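You operate a simulated robot arm through the tools that you are given. There is no shell and no other tool. Be economical: measure what you need, move in short steps, check, and stop when the job is done.

You are at the controls of a simulated two-armed robot. One attempt, no reset.

Task
On the ironing board, fold the grey hand towel in half and then in half again.

It is judged by the outcome, as a careful person would: the job done as asked, and still so three seconds after it is handed in. It fails if anything else is knocked over, pushed out of place, dropped, spilled or broken. Flat cloth is picked up by pressing the open fingertips on it (5 to 10 N) and closing them slowly along it; thin cloth reads only 2 to 8 mm in the jaws.

Robot
Two 7-joint arms with two-finger parallel grippers on one trunk, on a base that drives. Base frame: it is fixed to the floor where the robot stands at the start and does not move with it; the origin is under the middle of the robot, x ahead of it, y to its left, z up; the surface under the hand at the start is at about z = 880. Lengths are in mm, angles in degrees, forces in N, time in s.
The left shoulder is at the start at [62, 196, 1104], the right one opposite. With the tool pointing down near the work surface each hand reaches from about 320 to 720 mm from the robot's upright axis, wherever it stands, measured 20 degrees to its own side. Places, roughly: ironing board [500, -200, 900]. Payload 1.57 kg a hand.
The TCP of each hand is the grasp point between the finger pads, 30 mm short of the fingertips. In the tool frame z runs along the fingers and y along their closing line. Largest opening 110 mm; finger width 24, thickness 12; the body of the gripper, 48 by 112 mm, starts 78 mm behind the TCP.
Orientation is that of the tool frame in the base frame, as [roll, pitch, yaw] about the fixed x, y, z axes, in that order (R = Rz(yaw) Ry(pitch) Rx(roll)). With the fingers straight down and closing along the base's y, the tool's x points along the base's -x, its y along +y and its z along -z.

Tools
- The arms move only by the tool apply_moves. It takes "left_targets", "right_targets" or both (then of equal length, played together; a hand with none holds still); each is a list of rows, each a list of 3 entries, a list of its own where there are three numbers: the turn, a rotation vector about the tool's x, y, z in units of 8 degrees (1.0 is 8 degrees), then the shift along the tool's x, y, z in units of 40 mm (1.0 is 40 mm), then the closure in counts, from 0 (fully open) to 255 (shut). In form: [[[rx, ry, rz], [tx, ty, tz], claw], ...]. A call has 1 to 20 rows; each row shifts and turns the commanded pose from where the row before left it, along the tool's axes as they then stand. A call with a number of a shift or a turn outside -1 to 1 is refused whole. Rows are played at 5 a second. More than 50 mm and 8.6 degrees between two rows, or a gripper value outside its range, and nothing of the call is played. Where a pose cannot be reached the arm comes as near as it can. A force on the tool above 40 N (or 10 N above the force at the start of the call, whichever is more), or a blocked arm, ends the call early, and 0.2 s more pass. Each finger travels about 72 mm/s and halts on what it meets, pressing with about 23 N; the grip force reading is that of the motor and also rises with nothing between the fingers. The clock runs only during rows and for 0.2 s after the last one: add rows that do not move to give the fingers time. The reply holds the time, the measured pose of the TCP, the force on the tool along the base axes, the opening and the grip force, in the units named above and with some noise, with the torque about the TCP (base axes, N m) and any sound that the robot's microphone picked up.
- Cameras (640 x 400 px; columns grow to the right, rows downward): "scene" is now at [89, -15.4, 1667.1]; the picture's right is [-0.25, -0.97, -0.00], its down [-0.90, 0.23, -0.36] and it looks along [0.35, -0.09, -0.93] (base axes); focal length 260 px, centre (320, 200). "left" rides on the left gripper at [70, -16, -141] in its tool frame; the picture's right is [0.23, 0.97, 0.00], its down [-0.85, 0.20, -0.48] and it looks along [-0.47, 0.11, 0.88] (tool axes); focal length 222 px, centre (320, 200). "right" rides on the right gripper at [70, 16, -141] in its tool frame; the picture's right is [-0.23, 0.97, 0.00], its down [-0.85, -0.20, -0.48] and it looks along [-0.47, -0.11, 0.88] (tool axes); focal length 222 px, centre (320, 200). There is no depth. A picture from a camera that has moved, and an enlarged one, comes with that camera's place and axes in the base frame and with its lens.
- grab_frame(camera): a new picture of that camera. No time passes.
- slide_trunk(by): slides the trunk up (or, below 0, down) by that many mm; the arms and the scene camera ride with it, the base frame stays. It gives what a move gives, with no picture.
- drive_base(legs): drives the robot by 1 to 6 legs, each [ahead, left, turn to the left] in mm, mm and degrees, along the robot's own axes; the way and the turn of a leg run together, so that a leg with both is an arc; at most 1500 mm and 180 degrees a leg. The arms and the cameras ride along, it lands a little off, and it stops where it bumps. It gives what a move gives.
- turn_head(pan, tilt): turns the head with the scene camera to pan (to the left, within 86 degrees either way) and tilt (down, from -29 to 69), counted from straight ahead of the robot. It gives what a move gives.
- zoom(camera, box): a new picture of the part [left, top, right, bottom] of that camera's present view, enlarged. No time passes.
- hand_in(): hands the job in; it is judged then, once.

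Work in short steps. Places have to be worked out from the pictures, the camera data and where the tool is seen: move nearer, look again, correct. Check each grasp and each placing, and mend what went wrong. You have 120 turns and 88 pictures in all, those below and enlarged ones among them. Open the grippers and draw the arms clear of the work before you hand the job in, unless the task says otherwise; then end with one line.

The tools are called as a command line: name --argument value ..., lists and objects as JSON in quotes. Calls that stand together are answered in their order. apply_moves: Moves the arms, as the interface text tells. Its arguments: {"type":"object","properties":{"left_targets":{"type":"array","items":{"type":"array"}},"right_targets":{"type":"array","items":{"type":"array"}}},"required":[]} The other tools are called the same way: slide_trunk (by) slides the trunk up or down; drive_base (legs) drives the base; turn_head (pan, tilt) turns the head that bears the scene camera; grab_frame (camera) takes a picture; zoom (camera, box) takes an enlarged picture of a part of a camera's view; hand_in () hands the job in.

At the start:

```text
time: 0.0
left_tool_pos: [444.0, 69.3, 1040.0]
left_tcp_rot: [180.0, 0.0, -180.0]
left_force: [0.4, -0.8, 0.0]
left_moment: [-0.02, 0.0, 0.0]
left_grip_width: 110.1
left_finger_force: 0.0
right_tool_pos: [368.3, -258.4, 1021.6]
right_tcp_rot: [179.9, -0.2, 179.9]
right_force: [-0.2, -0.1, 0.4]
right_moment: [-0.01, -0.01, 0.0]
right_grip_width: 110.0
right_finger_force: 0.0
trunk travel left (down, up): [-700.0, 290.0]
robot x, y, heading: [-1.7, -0.2, -0.2]
head pan, tilt: [-14.2, 68.5]
```

scene: 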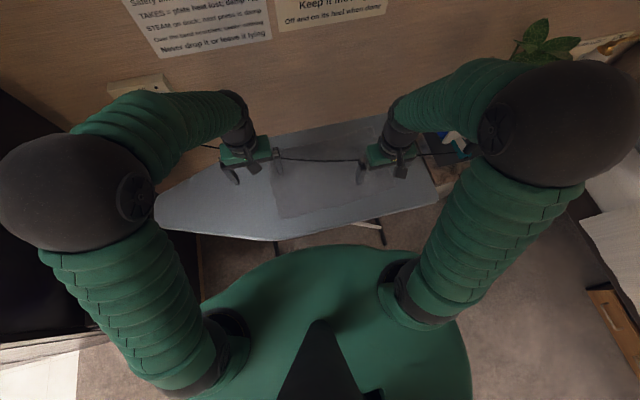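
right: 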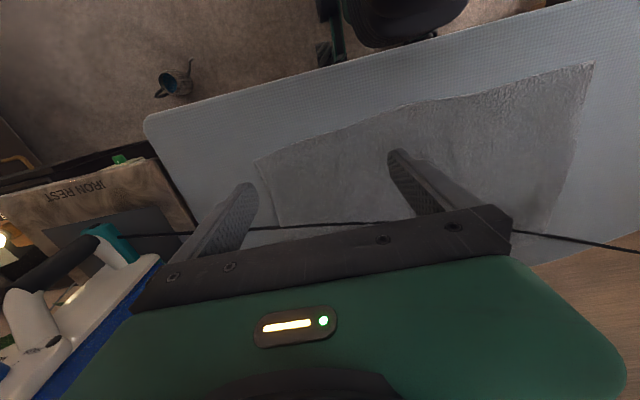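
left: 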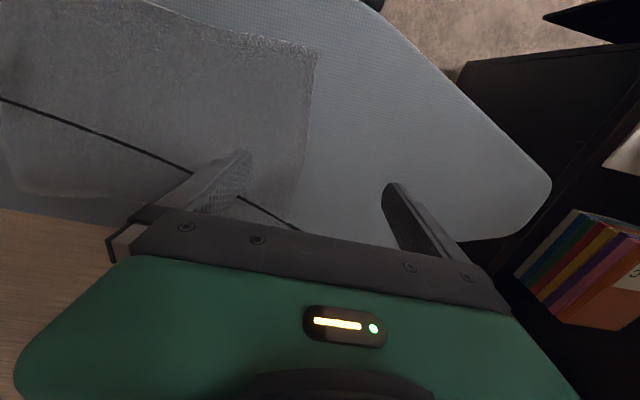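

I'll look closer at the board, towel and the cord that runs across it.

zoom --camera "scene" --box '[140, 90, 480, 260]'

zoom --camera "scene" --box '[100, 0, 420, 100]'

```text
1.88 times, centred on (310, 175) of scene
camera zoom: at [89.0, -15.4, 1667.1], right [-0.25, -0.97, 0.0], down [-0.9, 0.23, -0.36], along [0.35, -0.09, -0.93], focal length 490 px, centre (339, 247)
```

zoom: 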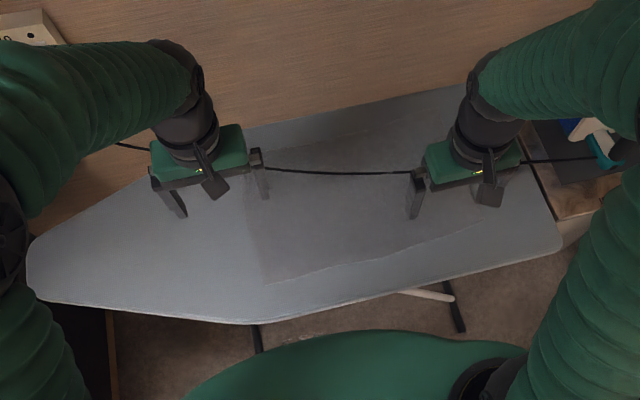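

```text
2.00 times, centred on (260, 50) of scene
camera zoom: at [89.0, -15.4, 1667.1], right [-0.25, -0.97, 0.0], down [-0.9, 0.23, -0.36], along [0.35, -0.09, -0.93], focal length 521 px, centre (440, 500)
```

zoom: 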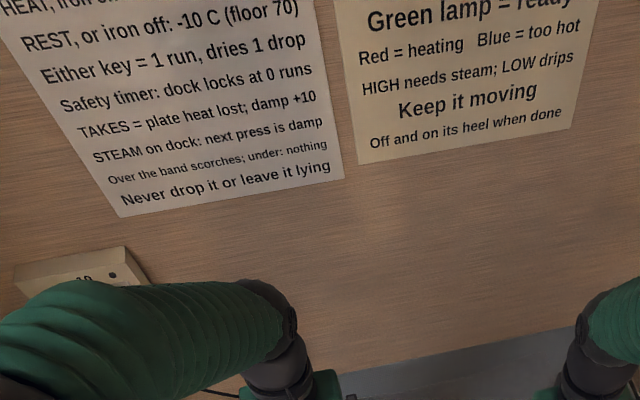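

The towel corner near-left sits near (354,45,882) and near-right near (371,-346). The cord's height is unclear; I raise both hands and spread them to clear the view.

apply_moves --left_targets '[[[0, 0, 0], [0, 0, -1], 0], [[0, 0, 0], [0, 0, -1], 0], [[0, 0, 0], [0.3, 0.9, -0.5], 0], [[0, 0, 0], [0.3, 0.9, -0.5], 0], [[0, 0, 0], [0.3, 0.9, 0], 0], [[0, 0, 0], [0.3, 0.9, 0], 0]]' --right_targets '[[[0, 0, 0], [0, 0, -1], 0], [[0, 0, 0], [0, 0, -1], 0], [[0, 0, 0], [0, -0.9, -0.5], 0], [[0, 0, 0], [0, -0.9, -0.5], 0], [[0, 0, 0], [0, -0.9, 0], 0], [[0, 0, 0], [0, -0.9, 0], 0]]'

grab_frame --camera "scene"

grab_frame --camera "right"

grab_frame --camera "left"

```text
time: 1.4
left_tool_pos: [395.0, 213.1, 1158.7]
left_tcp_rot: [-180.0, 0.0, 180.0]
left_force: [0.3, 0.3, 0.3]
left_moment: [0.03, 0.02, -0.02]
left_grip_width: 110.0
left_finger_force: 0.0
right_tool_pos: [369.5, -402.4, 1141.2]
right_tcp_rot: [179.9, 0.1, 179.9]
right_force: [0.0, 0.3, 1.0]
right_moment: [-0.03, -0.05, -0.01]
right_grip_width: 109.8
right_finger_force: 0.1
trunk travel left (down, up): [-700.0, 290.0]
robot x, y, heading: [1.0, -2.4, -0.1]
head pan, tilt: [-14.2, 68.5]
```

```text
82 pictures are left
camera scene: at [89.1, -15.7, 1667.1], right [-0.25, -0.97, 0.0], down [-0.9, 0.23, -0.36], along [0.35, -0.09, -0.93], focal length 260 px, centre (320, 200)
```

scene: 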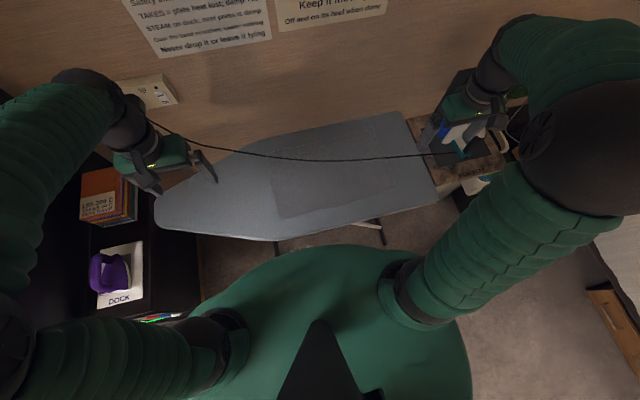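

```text
81 pictures are left
camera right: at [298.9, -385.3, 1283.2], right [0.23, 0.97, 0.0], down [0.86, -0.2, 0.48], along [0.47, -0.11, -0.88], focal length 222 px, centre (320, 200)
```

right: 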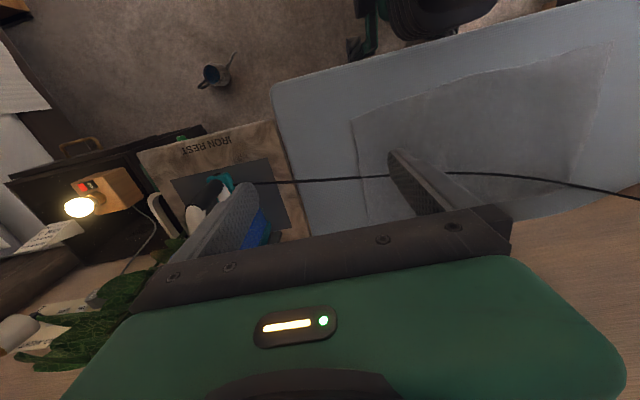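

```text
80 pictures are left
camera left: at [325.4, 196.5, 1300.9], right [-0.23, 0.97, 0.0], down [0.86, 0.2, 0.48], along [0.47, 0.11, -0.88], focal length 222 px, centre (320, 200)
```

left: 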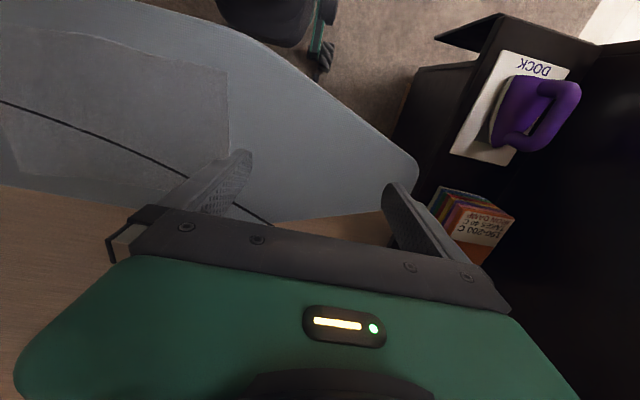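

The arms are clear; I zoom on the board to read towel corners and the cord.

zoom --camera "scene" --box '[240, 90, 440, 240]'

zoom --camera "left" --box '[0, 0, 300, 240]'

zoom --camera "right" --box '[260, 0, 640, 240]'

```text
2.67 times, centred on (340, 165) of scene
camera zoom: at [89.1, -15.7, 1667.1], right [-0.25, -0.97, 0.0], down [-0.9, 0.23, -0.36], along [0.35, -0.09, -0.93], focal length 694 px, centre (267, 293)
```

zoom: 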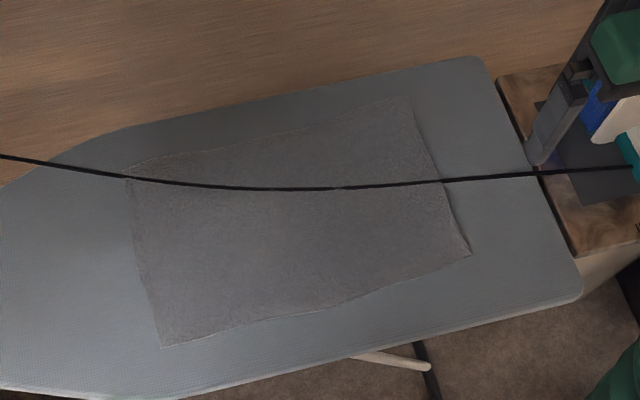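

```text
1.67 times, centred on (150, 120) of left
camera zoom: at [325.4, 196.5, 1300.9], right [-0.23, 0.97, 0.0], down [0.86, 0.2, 0.48], along [0.47, 0.11, -0.88], focal length 370 px, centre (603, 333)
```

zoom: 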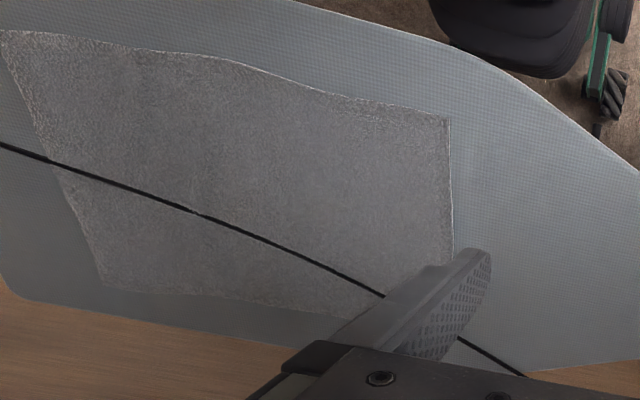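

```text
1.67 times, centred on (450, 120) of right
camera zoom: at [298.9, -385.3, 1283.2], right [0.23, 0.97, 0.0], down [0.86, -0.2, 0.48], along [0.47, -0.11, -0.88], focal length 370 px, centre (103, 333)
```

zoom: 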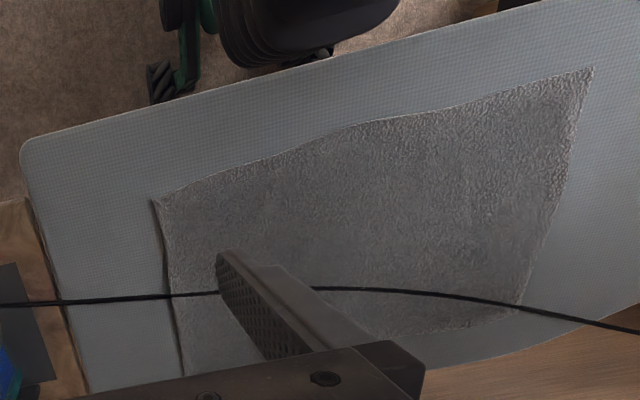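

The three views agree that the cord lies on the towel, from about (588,45) to (484,-348); the towel is about 395 (y) × 245 (x), with 75 mm of board in front of it. Plan: grip both near corners, pull the towel toward me out from under the cord, then fold clear of it. First I bring the right hand inward, then drive back and right a bit.

apply_moves --right_targets '[[[0, 0, 0], [0, 0.9, 0], 0], [[0, 0, 0], [0, 0.9, 0], 0], [[0, 0, 0], [0, 0.9, 0], 0]]'

drive_base --legs '[[-100, 0, 0], [0, -130, 0]]'

grab_frame --camera "scene"

```text
time: 2.2
left_tool_pos: [394.7, 215.0, 1158.2]
left_tcp_rot: [-179.9, -0.1, -179.9]
left_force: [0.3, 0.6, 0.2]
left_moment: [-0.01, -0.03, -0.03]
left_grip_width: 109.7
left_finger_force: 0.1
right_tool_pos: [366.2, -294.0, 1143.0]
right_tcp_rot: [-179.8, 0.1, 179.9]
right_force: [0.6, 0.5, -0.1]
right_moment: [-0.06, 0.02, 0.02]
right_grip_width: 109.8
right_finger_force: 0.0
trunk travel left (down, up): [-700.0, 290.0]
robot x, y, heading: [-1.6, 1.0, 0.0]
head pan, tilt: [-14.2, 68.5]
```

```text
time: 4.2
left_tool_pos: [292.1, 108.6, 1154.7]
left_tcp_rot: [-178.8, 0.1, -179.8]
left_force: [-0.1, 2.1, -0.1]
left_moment: [-0.14, -0.01, 0.04]
left_grip_width: 110.0
left_finger_force: 0.1
right_tool_pos: [264.7, -400.3, 1149.5]
right_tcp_rot: [-178.9, 0.0, -179.8]
right_force: [0.2, 1.3, 0.0]
right_moment: [-0.11, 0.02, 0.01]
right_grip_width: 110.0
right_finger_force: 0.1
trunk travel left (down, up): [-700.0, 290.0]
robot x, y, heading: [-101.1, -127.5, 0.0]
head pan, tilt: [-14.2, 68.5]
```

```text
76 pictures are left
camera scene: at [-15.3, -106.2, 1667.2], right [-0.24, -0.97, 0.02], down [-0.9, 0.22, -0.37], along [0.36, -0.11, -0.93], focal length 260 px, centre (320, 200)
```

scene: 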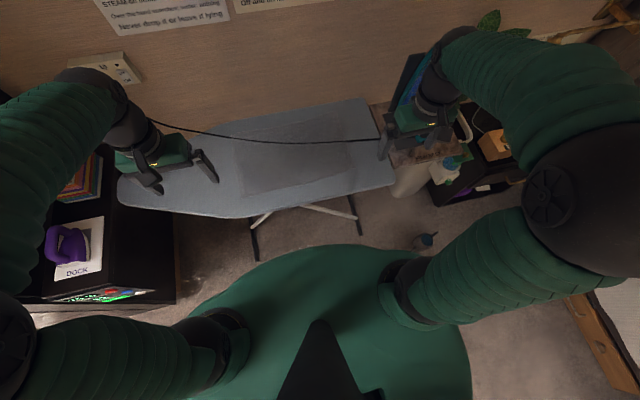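

Let the robot settle and read the poses.

apply_moves --left_targets '[[[0, 0, 0], [0, 0, 0], 160], [[0, 0, 0], [0, 0, 0], 160], [[0, 0, 0], [0, 0, 0], 160]]' --right_targets '[[[0, 0, 0], [0, 0, 0], 160], [[0, 0, 0], [0, 0, 0], 160], [[0, 0, 0], [0, 0, 0], 160]]'

```text
time: 5.0
left_tool_pos: [293.3, 100.2, 1156.2]
left_tcp_rot: [-179.5, 0.0, -179.6]
left_force: [0.1, 1.7, -0.4]
left_moment: [-0.15, -0.03, 0.01]
left_grip_width: 41.2
left_finger_force: 0.0
right_tool_pos: [266.8, -408.4, 1145.8]
right_tcp_rot: [-179.4, -0.1, -179.6]
right_force: [0.0, 0.8, -1.0]
right_moment: [-0.08, 0.02, 0.04]
right_grip_width: 41.0
right_finger_force: 0.1
trunk travel left (down, up): [-700.0, 290.0]
robot x, y, heading: [-96.5, -122.7, 0.3]
head pan, tilt: [-14.2, 68.5]
```

Move both open hands over the near corners at z≈960.

apply_moves --left_targets '[[[0, 0, 0], [-0.34, -0.31, 0.82], 160], [[0, 0, 0], [-0.34, -0.31, 0.82], 160], [[0, 0, 0], [-0.34, -0.31, 0.82], 160], [[0, 0, 0], [-0.34, -0.31, 0.82], 160], [[0, 0, 0], [-0.34, -0.31, 0.82], 160], [[0, 0, 0], [-0.34, -0.31, 0.82], 160], [[0, 0, 0], [0, 0, 0], 160]]' --right_targets '[[[0, 0, 0], [-0.545, 0.34, 0.775], 160], [[0, 0, 0], [-0.545, 0.34, 0.775], 160], [[0, 0, 0], [-0.545, 0.34, 0.775], 160], [[0, 0, 0], [-0.545, 0.34, 0.775], 160], [[0, 0, 0], [-0.545, 0.34, 0.775], 160], [[0, 0, 0], [-0.545, 0.34, 0.775], 160], [[0, 0, 0], [0, 0, 0], 160]]'

grab_frame --camera "left"

grab_frame --camera "right"

```text
time: 6.6
left_tool_pos: [376.6, 14.1, 962.6]
left_tcp_rot: [-179.8, 0.3, -179.8]
left_force: [0.2, -0.4, 0.1]
left_moment: [-0.03, 0.01, -0.01]
left_grip_width: 41.0
left_finger_force: 0.0
right_tool_pos: [395.8, -337.4, 960.5]
right_tcp_rot: [-179.8, 0.0, -179.8]
right_force: [0.4, 1.1, 0.3]
right_moment: [-0.03, 0.01, 0.01]
right_grip_width: 41.2
right_finger_force: 0.1
trunk travel left (down, up): [-700.0, 290.0]
robot x, y, heading: [-102.4, -127.0, -0.1]
head pan, tilt: [-14.2, 68.5]
```

```text
75 pictures are left
camera left: at [306.1, -1.7, 1104.4], right [-0.23, 0.97, 0.0], down [0.85, 0.2, 0.48], along [0.47, 0.11, -0.88], focal length 222 px, centre (320, 200)
```

left: 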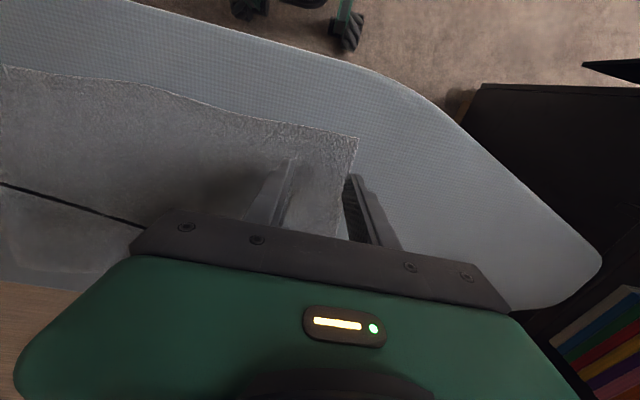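

```text
74 pictures are left
camera right: at [326.1, -321.1, 1100.6], right [0.22, 0.97, 0.0], down [0.85, -0.2, 0.48], along [0.47, -0.11, -0.88], focal length 222 px, centre (320, 200)
```

right: 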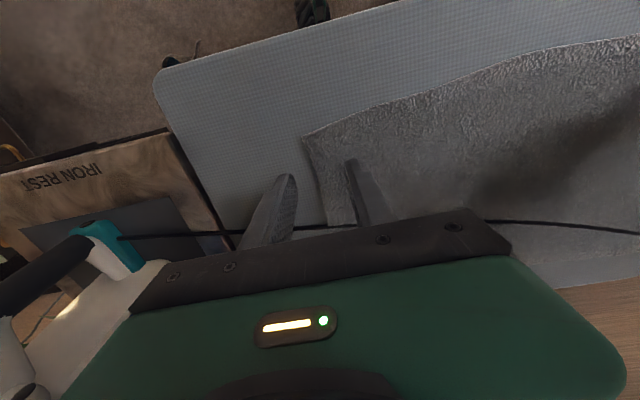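

Corners read (349,44) and (370,-346). I shift slightly inward and lower to just above the cloth.

apply_moves --left_targets '[[[0, 0, 0], [0.15, -0.1, 0.5], 160], [[0, 0, 0], [0, 0, 0.55], 160], [[0, 0, 0], [0, 0, 0], 160]]' --right_targets '[[[0, 0, 0], [0.15, 0.38, 0.5], 160], [[0, 0, 0], [0, 0, 0.5], 160], [[0, 0, 0], [0, 0, 0], 160]]'

apply_moves --left_targets '[[[0, 0, 0], [0, 0, 0.08], 160], [[0, 0, 0], [0, 0, 0.08], 160], [[0, 0, 0], [0, 0, 0], 160]]' --right_targets '[[[0, 0, 0], [0, 0, 0.08], 160], [[0, 0, 0], [0, 0, 0.08], 160], [[0, 0, 0], [0, 0, 0], 160]]'

```text
time: 7.4
left_tool_pos: [369.9, 9.0, 921.4]
left_tcp_rot: [179.9, 0.1, -179.8]
left_force: [-0.1, 1.3, 0.0]
left_moment: [0.0, 0.0, -0.02]
left_grip_width: 41.1
left_finger_force: 0.1
right_tool_pos: [391.0, -326.8, 918.3]
right_tcp_rot: [179.9, 0.2, -179.8]
right_force: [-0.3, -0.4, -0.4]
right_moment: [-0.01, -0.01, -0.01]
right_grip_width: 41.0
right_finger_force: 0.1
trunk travel left (down, up): [-700.0, 290.0]
robot x, y, heading: [-101.4, -127.6, -0.1]
head pan, tilt: [-14.2, 68.5]
```

```text
time: 8.2
left_tool_pos: [368.4, 7.1, 915.7]
left_tcp_rot: [179.9, 0.1, -179.8]
left_force: [0.2, 0.2, 0.2]
left_moment: [0.03, -0.01, 0.03]
left_grip_width: 41.2
left_finger_force: 0.0
right_tool_pos: [391.1, -328.5, 912.6]
right_tcp_rot: [179.9, 0.4, -179.8]
right_force: [0.4, 0.9, 17.2]
right_moment: [0.34, 0.08, 0.05]
right_grip_width: 41.5
right_finger_force: 0.1
trunk travel left (down, up): [-700.0, 290.0]
robot x, y, heading: [-99.4, -127.3, 0.2]
head pan, tilt: [-14.2, 68.5]
```

Right presses at 17 N (a bit much), left isn't touching yet; adjust.

apply_moves --left_targets '[[[0, 0, 0], [0, 0, 0.06], 160], [[0, 0, 0], [0, 0, 0], 160]]' --right_targets '[[[0, 0, 0], [0, 0, -0.025], 160], [[0, 0, 0], [0, 0, 0], 160]]'

```text
time: 8.8
left_tool_pos: [369.1, 6.4, 913.9]
left_tcp_rot: [179.7, 0.1, -179.8]
left_force: [-3.8, 2.3, 13.4]
left_moment: [0.01, 0.13, -0.06]
left_grip_width: 41.0
left_finger_force: 0.1
right_tool_pos: [390.8, -328.4, 913.3]
right_tcp_rot: [179.9, 0.2, -179.9]
right_force: [4.9, -0.1, 10.5]
right_moment: [0.17, -0.16, -0.09]
right_grip_width: 41.5
right_finger_force: 0.4
trunk travel left (down, up): [-700.0, 290.0]
robot x, y, heading: [-98.3, -128.4, 0.2]
head pan, tilt: [-14.2, 68.5]
```

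Left 13 N, right 10.5 N; ease the left slightly and close both slowly.

apply_moves --left_targets '[[[0, 0, 0], [0, 0, -0.015], 165], [[0, 0, 0], [0, 0, 0], 175], [[0, 0, 0], [0, 0, 0], 185], [[0, 0, 0], [0, 0, 0], 195], [[0, 0, 0], [0, 0, 0], 205], [[0, 0, 0], [0, 0, 0], 215], [[0, 0, 0], [0, 0, 0], 225], [[0, 0, 0], [0, 0, 0], 235], [[0, 0, 0], [0, 0, 0], 245], [[0, 0, 0], [0, 0, 0], 255], [[0, 0, 0], [0, 0, 0], 255], [[0, 0, 0], [0, 0, 0], 255]]' --right_targets '[[[0, 0, 0], [0, 0, -0.01], 165], [[0, 0, 0], [0, 0, 0], 175], [[0, 0, 0], [0, 0, 0], 185], [[0, 0, 0], [0, 0, 0], 195], [[0, 0, 0], [0, 0, 0], 205], [[0, 0, 0], [0, 0, 0], 215], [[0, 0, 0], [0, 0, 0], 225], [[0, 0, 0], [0, 0, 0], 235], [[0, 0, 0], [0, 0, 0], 245], [[0, 0, 0], [0, 0, 0], 255], [[0, 0, 0], [0, 0, 0], 255], [[0, 0, 0], [0, 0, 0], 255]]'

grab_frame --camera "scene"

```text
time: 11.4
left_tool_pos: [368.1, 6.0, 914.1]
left_tcp_rot: [179.9, 0.1, -179.8]
left_force: [0.5, -12.3, 10.7]
left_moment: [-0.42, 0.0, -0.01]
left_grip_width: 4.5
left_finger_force: 22.6
right_tool_pos: [390.6, -326.4, 912.2]
right_tcp_rot: [179.8, 0.1, -179.8]
right_force: [-0.6, 15.4, 11.5]
right_moment: [0.49, 0.04, -0.04]
right_grip_width: 7.0
right_finger_force: 23.5
trunk travel left (down, up): [-700.0, 290.0]
robot x, y, heading: [-103.1, -127.7, -0.1]
head pan, tilt: [-14.2, 68.5]
```

```text
73 pictures are left
camera scene: at [-14.6, -142.0, 1667.5], right [-0.25, -0.97, 0.0], down [-0.9, 0.23, -0.37], along [0.35, -0.09, -0.93], focal length 260 px, centre (320, 200)
```

scene: 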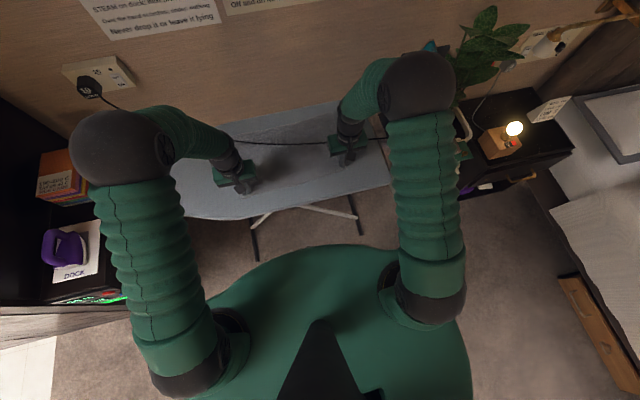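

Both hands hold cloth (4.5 and 7 mm). Lift gently 30 mm with a small inward relief and check.

apply_moves --left_targets '[[[0, 0, 0], [0.1, -0.1, -0.25], 255], [[0, 0, 0], [0.1, -0.1, -0.25], 255], [[0, 0, 0], [0.1, 0, -0.25], 255], [[0, 0, 0], [0, 0, 0], 255]]' --right_targets '[[[0, 0, 0], [0.1, 0.1, -0.25], 255], [[0, 0, 0], [0.1, 0.1, -0.25], 255], [[0, 0, 0], [0.1, 0, -0.25], 255], [[0, 0, 0], [0, 0, 0], 255]]'

grab_frame --camera "left"

grab_frame --camera "right"

```text
time: 12.4
left_tool_pos: [356.9, -2.8, 941.0]
left_tcp_rot: [179.8, 0.0, -179.8]
left_force: [-0.5, 0.0, 0.7]
left_moment: [-0.01, -0.02, 0.02]
left_grip_width: 4.2
left_finger_force: 22.5
right_tool_pos: [379.7, -318.5, 941.6]
right_tcp_rot: [179.7, -0.1, -179.8]
right_force: [0.4, 0.5, -0.5]
right_moment: [0.01, 0.0, 0.03]
right_grip_width: 5.0
right_finger_force: 23.6
trunk travel left (down, up): [-700.0, 290.0]
robot x, y, heading: [-101.3, -132.5, -0.3]
head pan, tilt: [-14.2, 68.5]
```

```text
72 pictures are left
camera left: at [287.9, -19.6, 1083.6], right [-0.23, 0.97, 0.0], down [0.85, 0.2, 0.48], along [0.46, 0.11, -0.88], focal length 222 px, centre (320, 200)
```

left: 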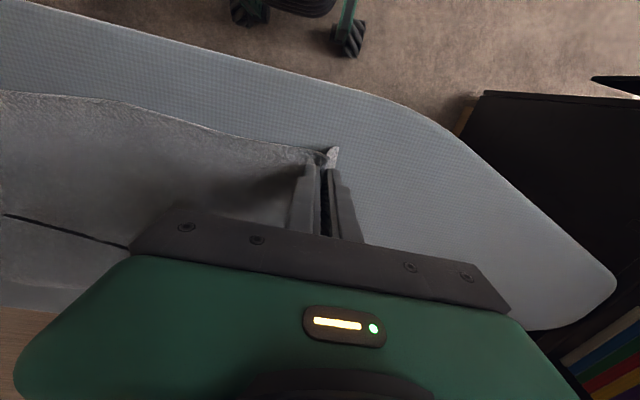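

```text
71 pictures are left
camera right: at [309.7, -303.4, 1084.2], right [0.22, 0.97, 0.0], down [0.86, -0.2, 0.48], along [0.47, -0.11, -0.88], focal length 222 px, centre (320, 200)
```

right: 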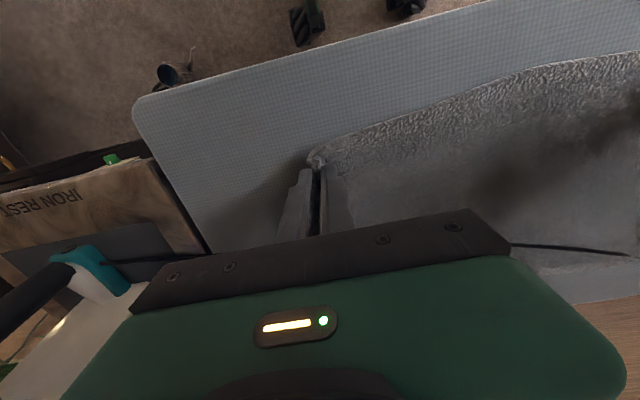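

Both corners held. Pull slowly 96 mm toward me, watching for cord drag.

apply_moves --left_targets '[[[0, 0, 0], [0.2, 0, 0], 255], [[0, 0, 0], [0.2, 0, 0], 255], [[0, 0, 0], [0.2, 0, 0], 255], [[0, 0, 0], [0.2, 0, 0], 255], [[0, 0, 0], [0.2, 0, 0], 255], [[0, 0, 0], [0.2, 0, 0], 255], [[0, 0, 0], [0.2, 0, 0], 255], [[0, 0, 0], [0.2, 0, 0], 255], [[0, 0, 0], [0.2, 0, 0], 255], [[0, 0, 0], [0.2, 0, 0], 255], [[0, 0, 0], [0.2, 0, 0], 255], [[0, 0, 0], [0.2, 0, 0], 255]]' --right_targets '[[[0, 0, 0], [0.2, 0, 0], 255], [[0, 0, 0], [0.2, 0, 0], 255], [[0, 0, 0], [0.2, 0, 0], 255], [[0, 0, 0], [0.2, 0, 0], 255], [[0, 0, 0], [0.2, 0, 0], 255], [[0, 0, 0], [0.2, 0, 0], 255], [[0, 0, 0], [0.2, 0, 0], 255], [[0, 0, 0], [0.2, 0, 0], 255], [[0, 0, 0], [0.2, 0, 0], 255], [[0, 0, 0], [0.2, 0, 0], 255], [[0, 0, 0], [0.2, 0, 0], 255], [[0, 0, 0], [0.2, 0, 0], 255]]'

zoom --camera "scene" --box '[160, 80, 480, 280]'

grab_frame --camera "right"

```text
time: 15.0
left_tool_pos: [261.8, -3.2, 942.0]
left_tcp_rot: [179.8, 0.1, -179.8]
left_force: [0.2, -1.6, 0.8]
left_moment: [-0.03, -0.02, 0.0]
left_grip_width: 4.1
left_finger_force: 23.6
right_tool_pos: [283.2, -320.5, 941.9]
right_tcp_rot: [179.8, 0.1, -179.8]
right_force: [-0.5, 0.4, -1.2]
right_moment: [0.03, -0.01, 0.02]
right_grip_width: 5.5
right_finger_force: 23.1
trunk travel left (down, up): [-700.0, 290.0]
robot x, y, heading: [-103.2, -128.1, 0.1]
head pan, tilt: [-14.2, 68.5]
```

```text
2.00 times, centred on (320, 180) of scene
camera zoom: at [-12.2, -143.4, 1667.2], right [-0.25, -0.97, 0.0], down [-0.9, 0.23, -0.36], along [0.35, -0.09, -0.93], focal length 521 px, centre (320, 240)
```

zoom: 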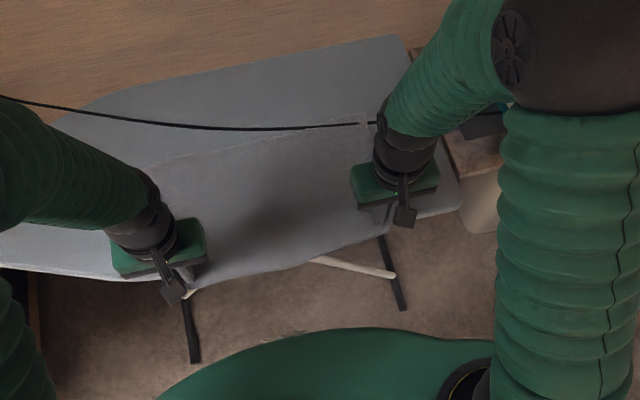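

```text
69 pictures are left
camera right: at [213.0, -304.8, 1084.0], right [0.22, 0.97, 0.0], down [0.86, -0.2, 0.48], along [0.47, -0.1, -0.88], focal length 222 px, centre (320, 200)
```

right: 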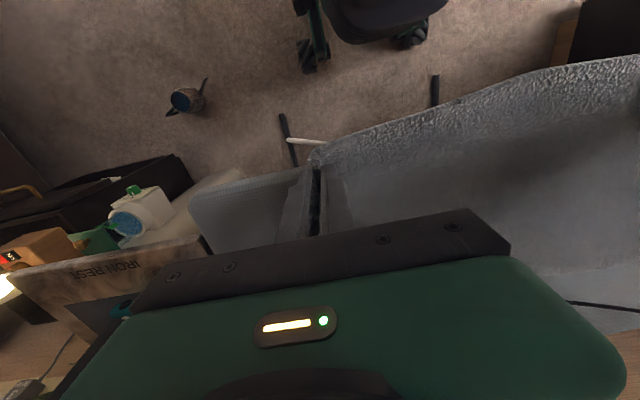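

The towel slides out nicely and the cord stays put; only the far right corner remains under it. Pull 44 mm more.

apply_moves --left_targets '[[[0, 0, 0], [0.2, 0, 0], 255], [[0, 0, 0], [0.2, 0, 0], 255], [[0, 0, 0], [0.2, 0, 0], 255], [[0, 0, 0], [0.2, 0, 0], 255], [[0, 0, 0], [0.2, 0, 0], 255], [[0, 0, 0], [0, 0, 0], 255]]' --right_targets '[[[0, 0, 0], [0.2, 0, 0], 255], [[0, 0, 0], [0.25, 0, 0], 255], [[0, 0, 0], [0.25, 0, 0], 255], [[0, 0, 0], [0.25, 0, 0], 255], [[0, 0, 0], [0.25, 0, 0], 255], [[0, 0, 0], [0.2, 0, 0], 255]]'

zoom --camera "scene" --box '[160, 80, 480, 280]'

```text
time: 16.4
left_tool_pos: [223.4, -3.5, 942.4]
left_tcp_rot: [179.7, -0.1, -179.7]
left_force: [0.7, -0.9, 0.0]
left_moment: [0.01, -0.02, 0.01]
left_grip_width: 4.0
left_finger_force: 23.0
right_tool_pos: [228.3, -321.6, 940.4]
right_tcp_rot: [179.7, 0.0, -179.8]
right_force: [0.5, 0.4, -0.3]
right_moment: [0.0, 0.01, -0.01]
right_grip_width: 5.0
right_finger_force: 23.2
trunk travel left (down, up): [-700.0, 290.0]
robot x, y, heading: [-101.0, -126.5, -0.3]
head pan, tilt: [-14.2, 68.5]
```

```text
2.00 times, centred on (320, 180) of scene
camera zoom: at [-11.9, -143.4, 1667.2], right [-0.25, -0.97, 0.0], down [-0.9, 0.23, -0.36], along [0.35, -0.09, -0.93], focal length 521 px, centre (320, 240)
```

zoom: 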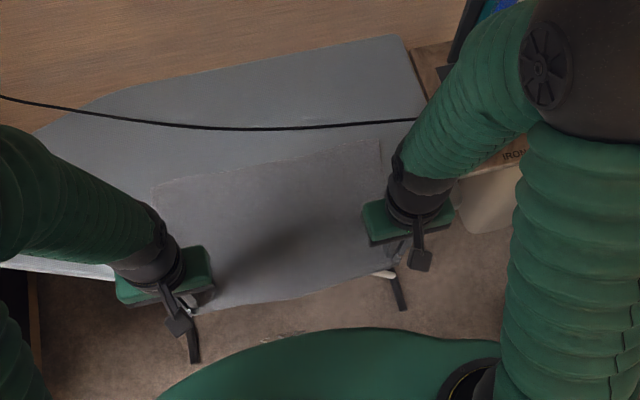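

The towel is clear of the cord (far edge at x≈446, cord ≥484). I'll do a swing fold so the corners lie naturally: lift it hanging vertically over x≈325, lower the far edge onto the board, feed forward, then back. First lift.

apply_moves --left_targets '[[[0, 0, 0], [-0.2, 0, -0.54], 255], [[0, 0, 0], [-0.2, 0, -0.54], 255], [[0, 0, 0], [-0.2, 0, -0.54], 255], [[0, 0, 0], [-0.2, 0, -0.54], 255], [[0, 0, 0], [-0.24, 0.02, -0.54], 255], [[0, 0, 0], [-0.24, 0.02, -0.54], 255], [[0, 0, 0], [-0.24, 0.02, -0.54], 255], [[0, 0, 0], [-0.24, 0.02, -0.54], 255], [[0, 0, 0], [-0.24, 0, -0.54], 255], [[0, 0, 0], [-0.24, 0, -0.54], 255], [[0, 0, 0], [0, 0, 0], 255], [[0, 0, 0], [0, 0, 0], 255], [[0, 0, 0], [0, 0, 0], 255], [[0, 0, 0], [0, 0, 0], 255]]' --right_targets '[[[0, 0, 0], [-0.2, 0, -0.54], 255], [[0, 0, 0], [-0.2, 0, -0.54], 255], [[0, 0, 0], [-0.2, 0, -0.54], 255], [[0, 0, 0], [-0.2, 0, -0.54], 255], [[0, 0, 0], [-0.24, -0.02, -0.54], 255], [[0, 0, 0], [-0.24, -0.02, -0.54], 255], [[0, 0, 0], [-0.24, -0.02, -0.54], 255], [[0, 0, 0], [-0.24, -0.02, -0.54], 255], [[0, 0, 0], [-0.22, 0, -0.54], 255], [[0, 0, 0], [-0.22, 0, -0.54], 255], [[0, 0, 0], [0, 0, 0], 255], [[0, 0, 0], [0, 0, 0], 255], [[0, 0, 0], [0, 0, 0], 255], [[0, 0, 0], [0, 0, 0], 255]]'

grab_frame --camera "scene"

grab_frame --camera "left"

```text
time: 19.4
left_tool_pos: [311.5, 0.7, 1157.8]
left_tcp_rot: [179.8, 0.0, -179.7]
left_force: [0.1, -3.9, -0.1]
left_moment: [-0.15, 0.01, 0.05]
left_grip_width: 3.7
left_finger_force: 23.1
right_tool_pos: [314.9, -325.2, 1157.8]
right_tcp_rot: [179.8, 0.0, -179.8]
right_force: [0.6, 4.8, -0.3]
right_moment: [0.12, -0.01, -0.02]
right_grip_width: 5.2
right_finger_force: 22.5
trunk travel left (down, up): [-700.0, 290.0]
robot x, y, heading: [-100.5, -129.8, -0.2]
head pan, tilt: [-14.2, 68.5]
```

```text
67 pictures are left
camera scene: at [-11.9, -143.3, 1667.2], right [-0.25, -0.97, 0.0], down [-0.9, 0.23, -0.36], along [0.35, -0.09, -0.93], focal length 260 px, centre (320, 200)
```

scene: 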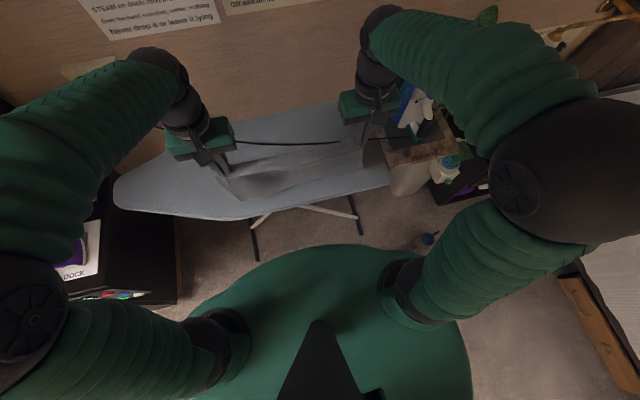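

```text
66 pictures are left
camera left: at [241.7, -16.6, 1300.0], right [-0.23, 0.97, 0.0], down [0.85, 0.2, 0.48], along [0.47, 0.11, -0.88], focal length 222 px, centre (320, 200)
```

left: 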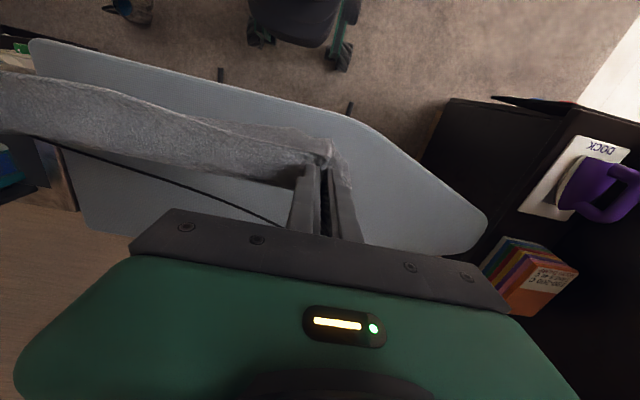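

Slight sideways tension (4 N). Zoom to see where the towel hangs.

zoom --camera "scene" --box '[180, 90, 420, 240]'

zoom --camera "left" --box '[0, 30, 400, 260]'

```text
2.67 times, centred on (300, 165) of scene
camera zoom: at [-11.9, -143.3, 1667.2], right [-0.25, -0.97, 0.0], down [-0.9, 0.23, -0.36], along [0.35, -0.09, -0.93], focal length 694 px, centre (373, 293)
```

zoom: 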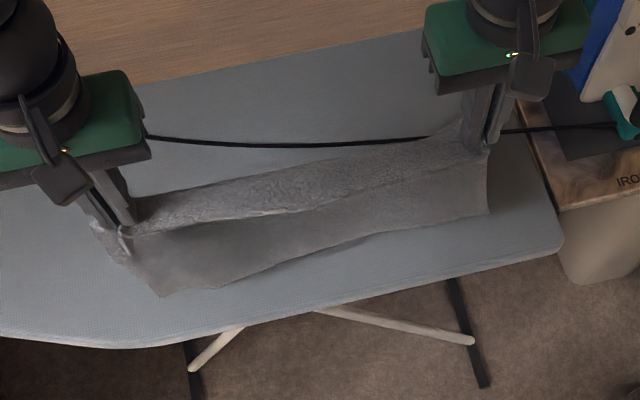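

```text
1.60 times, centred on (200, 145) of left
camera zoom: at [241.7, -16.6, 1300.0], right [-0.23, 0.97, 0.0], down [0.85, 0.2, 0.48], along [0.47, 0.11, -0.88], focal length 355 px, centre (512, 288)
```

zoom: 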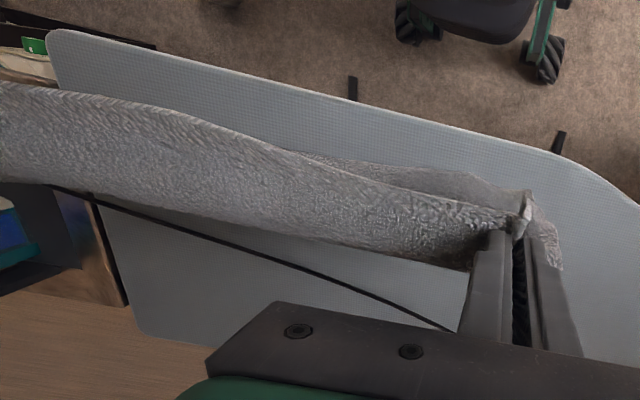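

It hangs freely over x≈325. Now lower until the far edge meets the board, and begin feeding forward.

apply_moves --left_targets '[[[0, 0, 0], [0, -0.03, 0.28], 255], [[0, 0, 0], [0, -0.03, 0.28], 255], [[0, 0, 0], [0, 0, 0.28], 255], [[0, 0, 0], [0, 0, 0.28], 255], [[0, 0, 0], [-0.25, 0, 0.22], 255], [[0, 0, 0], [-0.25, 0, 0.22], 255], [[0, 0, 0], [-0.25, 0, 0.22], 255], [[0, 0, 0], [0, 0, 0], 255]]' --right_targets '[[[0, 0, 0], [0, 0.03, 0.28], 255], [[0, 0, 0], [0, 0.03, 0.28], 255], [[0, 0, 0], [0, 0, 0.28], 255], [[0, 0, 0], [0, 0, 0.28], 255], [[0, 0, 0], [-0.25, 0, 0.22], 255], [[0, 0, 0], [-0.25, 0, 0.22], 255], [[0, 0, 0], [-0.25, 0, 0.22], 255], [[0, 0, 0], [0, 0, 0], 255]]'

zoom --camera "scene" --box '[180, 90, 420, 240]'

```text
time: 21.2
left_tool_pos: [340.7, -3.5, 1088.3]
left_tcp_rot: [179.8, 0.1, -179.9]
left_force: [-0.7, -1.1, -0.4]
left_moment: [0.03, 0.01, 0.01]
left_grip_width: 4.2
left_finger_force: 23.3
right_tool_pos: [344.4, -321.2, 1086.0]
right_tcp_rot: [179.8, 0.1, -179.8]
right_force: [-0.1, 1.2, -1.5]
right_moment: [0.05, 0.0, 0.0]
right_grip_width: 5.0
right_finger_force: 23.2
trunk travel left (down, up): [-700.0, 290.0]
robot x, y, heading: [-101.4, -130.8, -0.1]
head pan, tilt: [-14.2, 68.5]
```

```text
2.67 times, centred on (300, 165) of scene
camera zoom: at [-11.8, -143.3, 1667.2], right [-0.25, -0.97, 0.0], down [-0.9, 0.23, -0.36], along [0.35, -0.09, -0.93], focal length 694 px, centre (373, 293)
```

zoom: 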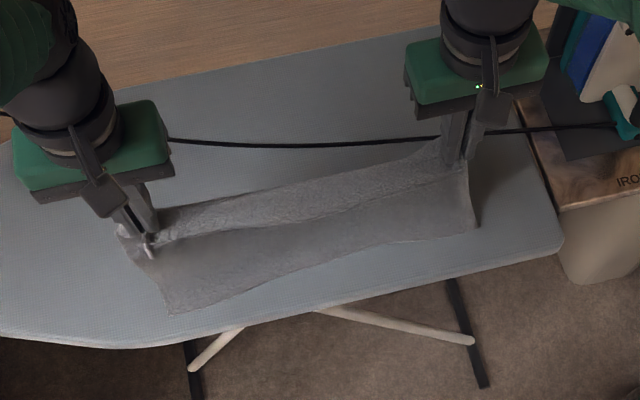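

Far edge rests at x≈321 (left) / 341 (right), leaning forward as wanted. Continue feeding forward and down.

apply_moves --left_targets '[[[0, 0, 0], [-0.27, 0, 0.24], 255], [[0, 0, 0], [-0.27, 0, 0.24], 255], [[0, 0, 0], [-0.27, 0, 0.24], 255], [[0, 0, 0], [-0.27, 0, 0.24], 255], [[0, 0, 0], [-0.27, 0, 0.25], 255], [[0, 0, 0], [-0.27, 0, 0.25], 255], [[0, 0, 0], [-0.27, 0, 0.25], 255], [[0, 0, 0], [-0.27, 0, 0.25], 255], [[0, 0, 0], [0, 0, 0], 255]]' --right_targets '[[[0, 0, 0], [-0.28, 0, 0.24], 255], [[0, 0, 0], [-0.28, 0, 0.24], 255], [[0, 0, 0], [-0.28, 0, 0.24], 255], [[0, 0, 0], [-0.28, 0, 0.24], 255], [[0, 0, 0], [-0.28, 0, 0.25], 255], [[0, 0, 0], [-0.28, 0, 0.25], 255], [[0, 0, 0], [-0.28, 0, 0.25], 255], [[0, 0, 0], [-0.28, 0, 0.25], 255], [[0, 0, 0], [0, 0, 0], 255]]'

zoom --camera "scene" --box '[180, 90, 420, 240]'

grab_frame --camera "left"

grab_frame --camera "right"

```text
time: 23.2
left_tool_pos: [427.4, -2.5, 1009.1]
left_tcp_rot: [179.8, 0.2, -179.8]
left_force: [0.2, -1.3, 0.3]
left_moment: [-0.04, -0.03, 0.03]
left_grip_width: 4.3
left_finger_force: 23.0
right_tool_pos: [434.4, -321.7, 1007.9]
right_tcp_rot: [179.8, 0.1, -179.7]
right_force: [0.6, 1.4, -0.7]
right_moment: [0.01, -0.01, -0.02]
right_grip_width: 5.2
right_finger_force: 23.3
trunk travel left (down, up): [-700.0, 290.0]
robot x, y, heading: [-101.7, -131.5, -0.1]
head pan, tilt: [-14.2, 68.5]
```

```text
2.67 times, centred on (300, 165) of scene
camera zoom: at [-11.0, -143.3, 1667.1], right [-0.25, -0.97, 0.0], down [-0.9, 0.23, -0.36], along [0.35, -0.09, -0.93], focal length 694 px, centre (373, 293)
```

zoom: 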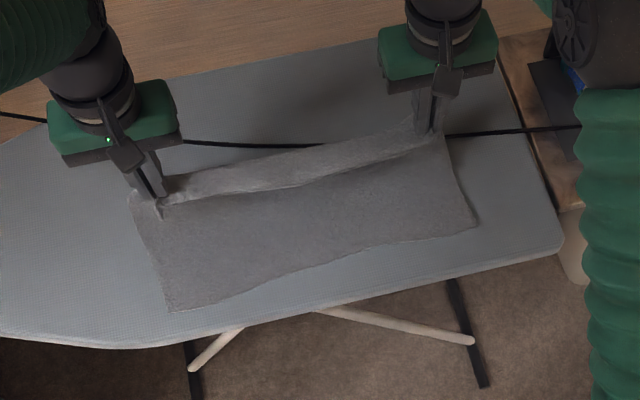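

```text
61 pictures are left
camera left: at [356.8, -18.5, 1150.8], right [-0.23, 0.97, 0.0], down [0.85, 0.2, 0.48], along [0.47, 0.11, -0.88], focal length 222 px, centre (320, 200)
```

left: 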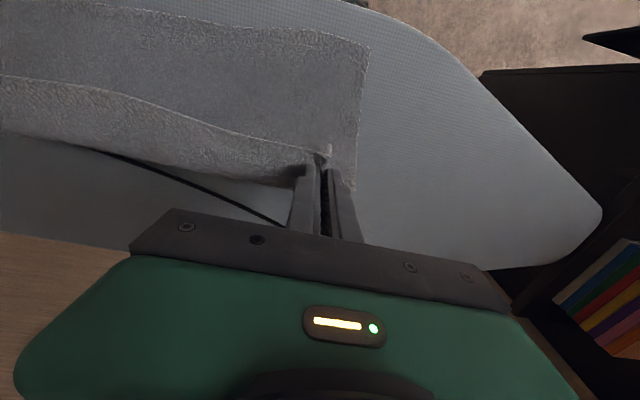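

```text
60 pictures are left
camera right: at [364.1, -305.2, 1149.7], right [0.22, 0.97, 0.0], down [0.85, -0.2, 0.48], along [0.47, -0.1, -0.88], focal length 222 px, centre (320, 200)
```

right: 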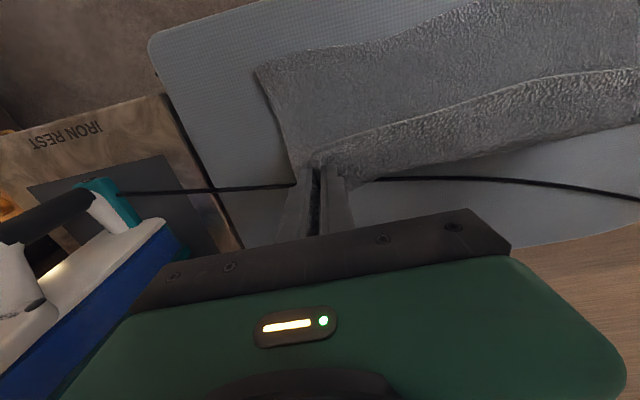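

Bottom half is laid flat and its edge didn't move. Now arc back toward me and down to lay the near edge on it.

apply_moves --left_targets '[[[0, 0, 0], [-0.15, 0, 0.05], 255], [[0, 0, 0], [0, 0, 0], 255], [[0, 0, 0], [0.45, 0, -0.025], 255], [[0, 0, 0], [0.375, 0, 0.1], 255], [[0, 0, 0], [0.35, 0, 0.175], 255], [[0, 0, 0], [0.3, 0, 0.225], 255], [[0, 0, 0], [0.25, 0, 0.25], 255], [[0, 0, 0], [0.2, 0, 0.275], 255], [[0, 0, 0], [0.15, 0, 0.325], 255], [[0, 0, 0], [0, 0, 0], 255]]' --right_targets '[[[0, 0, 0], [-0.375, 0, 0.05], 255], [[0, 0, 0], [0, 0, 0], 255], [[0, 0, 0], [0.45, 0, -0.025], 255], [[0, 0, 0], [0.375, 0, 0.1], 255], [[0, 0, 0], [0.35, 0, 0.175], 255], [[0, 0, 0], [0.3, 0, 0.225], 255], [[0, 0, 0], [0.25, 0, 0.25], 255], [[0, 0, 0], [0.2, 0, 0.275], 255], [[0, 0, 0], [0.13, 0, 0.325], 255], [[0, 0, 0], [0, 0, 0], 255]]'

zoom --camera "scene" --box '[180, 90, 420, 240]'

grab_frame --camera "left"

grab_frame --camera "right"

```text
time: 25.4
left_tool_pos: [352.4, -2.5, 952.9]
left_tcp_rot: [179.9, 0.0, -179.8]
left_force: [0.2, -0.9, 0.4]
left_moment: [0.0, 0.01, 0.0]
left_grip_width: 3.9
left_finger_force: 23.5
right_tool_pos: [367.6, -322.0, 954.6]
right_tcp_rot: [179.8, 0.0, -179.7]
right_force: [-0.7, 1.2, -0.1]
right_moment: [0.01, 0.03, -0.02]
right_grip_width: 5.2
right_finger_force: 23.2
trunk travel left (down, up): [-700.0, 290.0]
robot x, y, heading: [-102.0, -127.6, -0.0]
head pan, tilt: [-14.2, 68.5]
```

```text
2.67 times, centred on (300, 165) of scene
camera zoom: at [-10.8, -143.3, 1667.1], right [-0.25, -0.97, 0.0], down [-0.9, 0.23, -0.36], along [0.35, -0.09, -0.93], focal length 694 px, centre (373, 293)
```

zoom: 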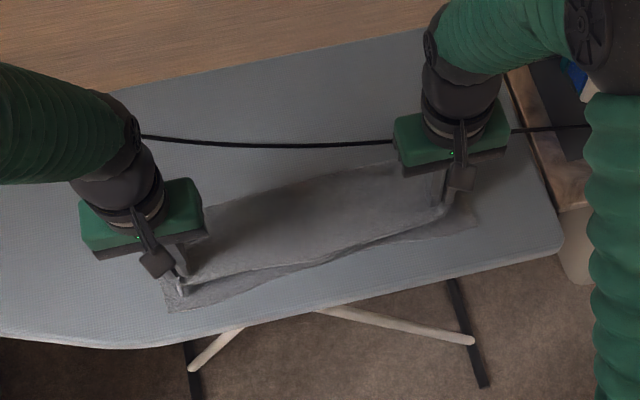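

```text
58 pictures are left
camera left: at [282.0, -18.7, 1094.9], right [-0.23, 0.97, 0.0], down [0.85, 0.2, 0.48], along [0.47, 0.11, -0.88], focal length 222 px, centre (320, 200)
```

left: 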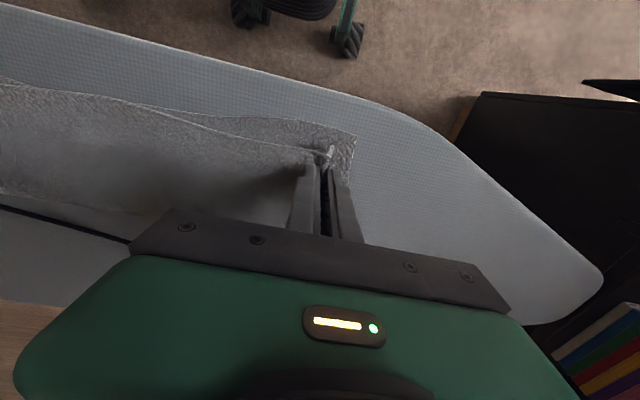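

```text
57 pictures are left
camera right: at [297.4, -305.4, 1096.1], right [0.22, 0.97, 0.0], down [0.86, -0.2, 0.48], along [0.47, -0.1, -0.88], focal length 222 px, centre (320, 200)
```

right: 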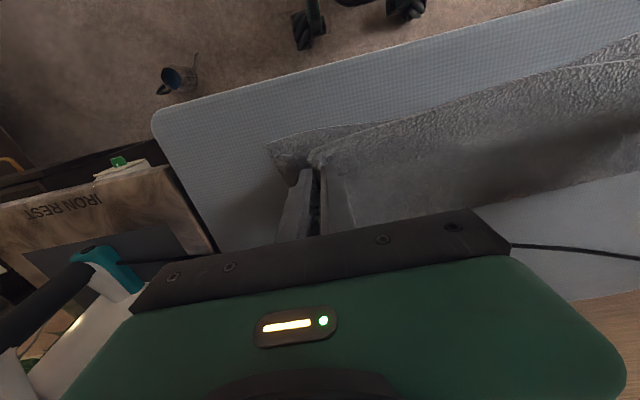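

Lower both corners onto the lower layer.

apply_moves --left_targets '[[[0, 0, 0], [0.1, 0.0, 0.3], 255], [[0, 0, 0], [0.1, 0.0, 0.3], 255], [[0, 0, 0], [0, 0, 0.2], 255], [[0, 0, 0], [0, 0, 0], 255]]' --right_targets '[[[0, 0, 0], [0.07, 0, 0.3], 255], [[0, 0, 0], [0.06, 0, 0.3], 255], [[0, 0, 0], [0, 0, 0.2], 255], [[0, 0, 0], [0, 0, 0], 255]]'

grab_frame --camera "left"

grab_frame --camera "right"

```text
time: 26.4
left_tool_pos: [343.9, -1.7, 921.0]
left_tcp_rot: [179.7, -0.1, -179.7]
left_force: [-0.4, -2.3, 1.9]
left_moment: [-0.04, 0.01, -0.03]
left_grip_width: 3.9
left_finger_force: 23.1
right_tool_pos: [362.4, -321.9, 920.7]
right_tcp_rot: [179.8, 0.0, -179.9]
right_force: [-0.1, 1.4, -0.4]
right_moment: [0.02, -0.01, -0.01]
right_grip_width: 5.4
right_finger_force: 22.4
trunk travel left (down, up): [-700.0, 290.0]
robot x, y, heading: [-96.6, -126.9, 0.2]
head pan, tilt: [-14.2, 68.5]
```

```text
56 pictures are left
camera left: at [273.3, -19.0, 1063.0], right [-0.23, 0.97, 0.0], down [0.85, 0.2, 0.48], along [0.47, 0.11, -0.88], focal length 222 px, centre (320, 200)
```

left: 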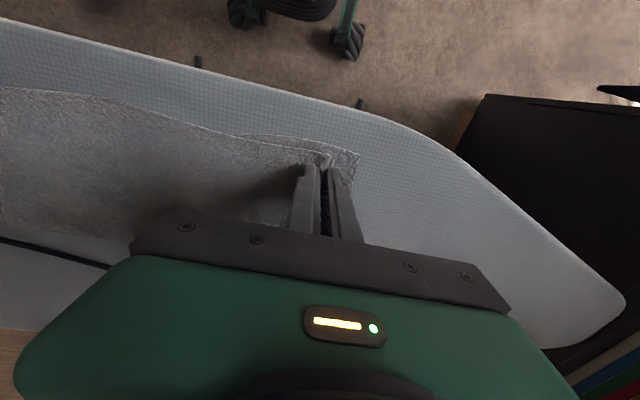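

```text
55 pictures are left
camera right: at [292.2, -305.8, 1063.7], right [0.22, 0.97, 0.0], down [0.86, -0.2, 0.48], along [0.47, -0.1, -0.88], focal length 222 px, centre (320, 200)
```

right: 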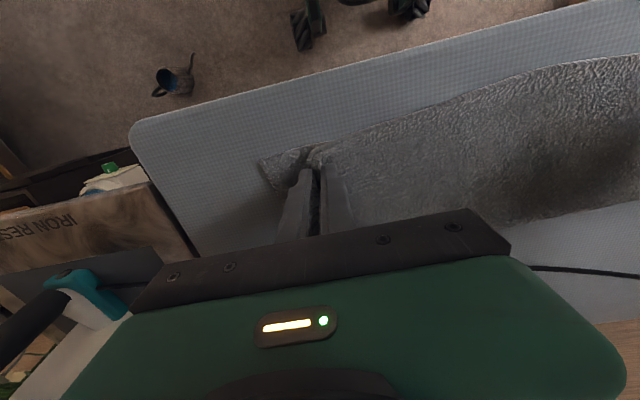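

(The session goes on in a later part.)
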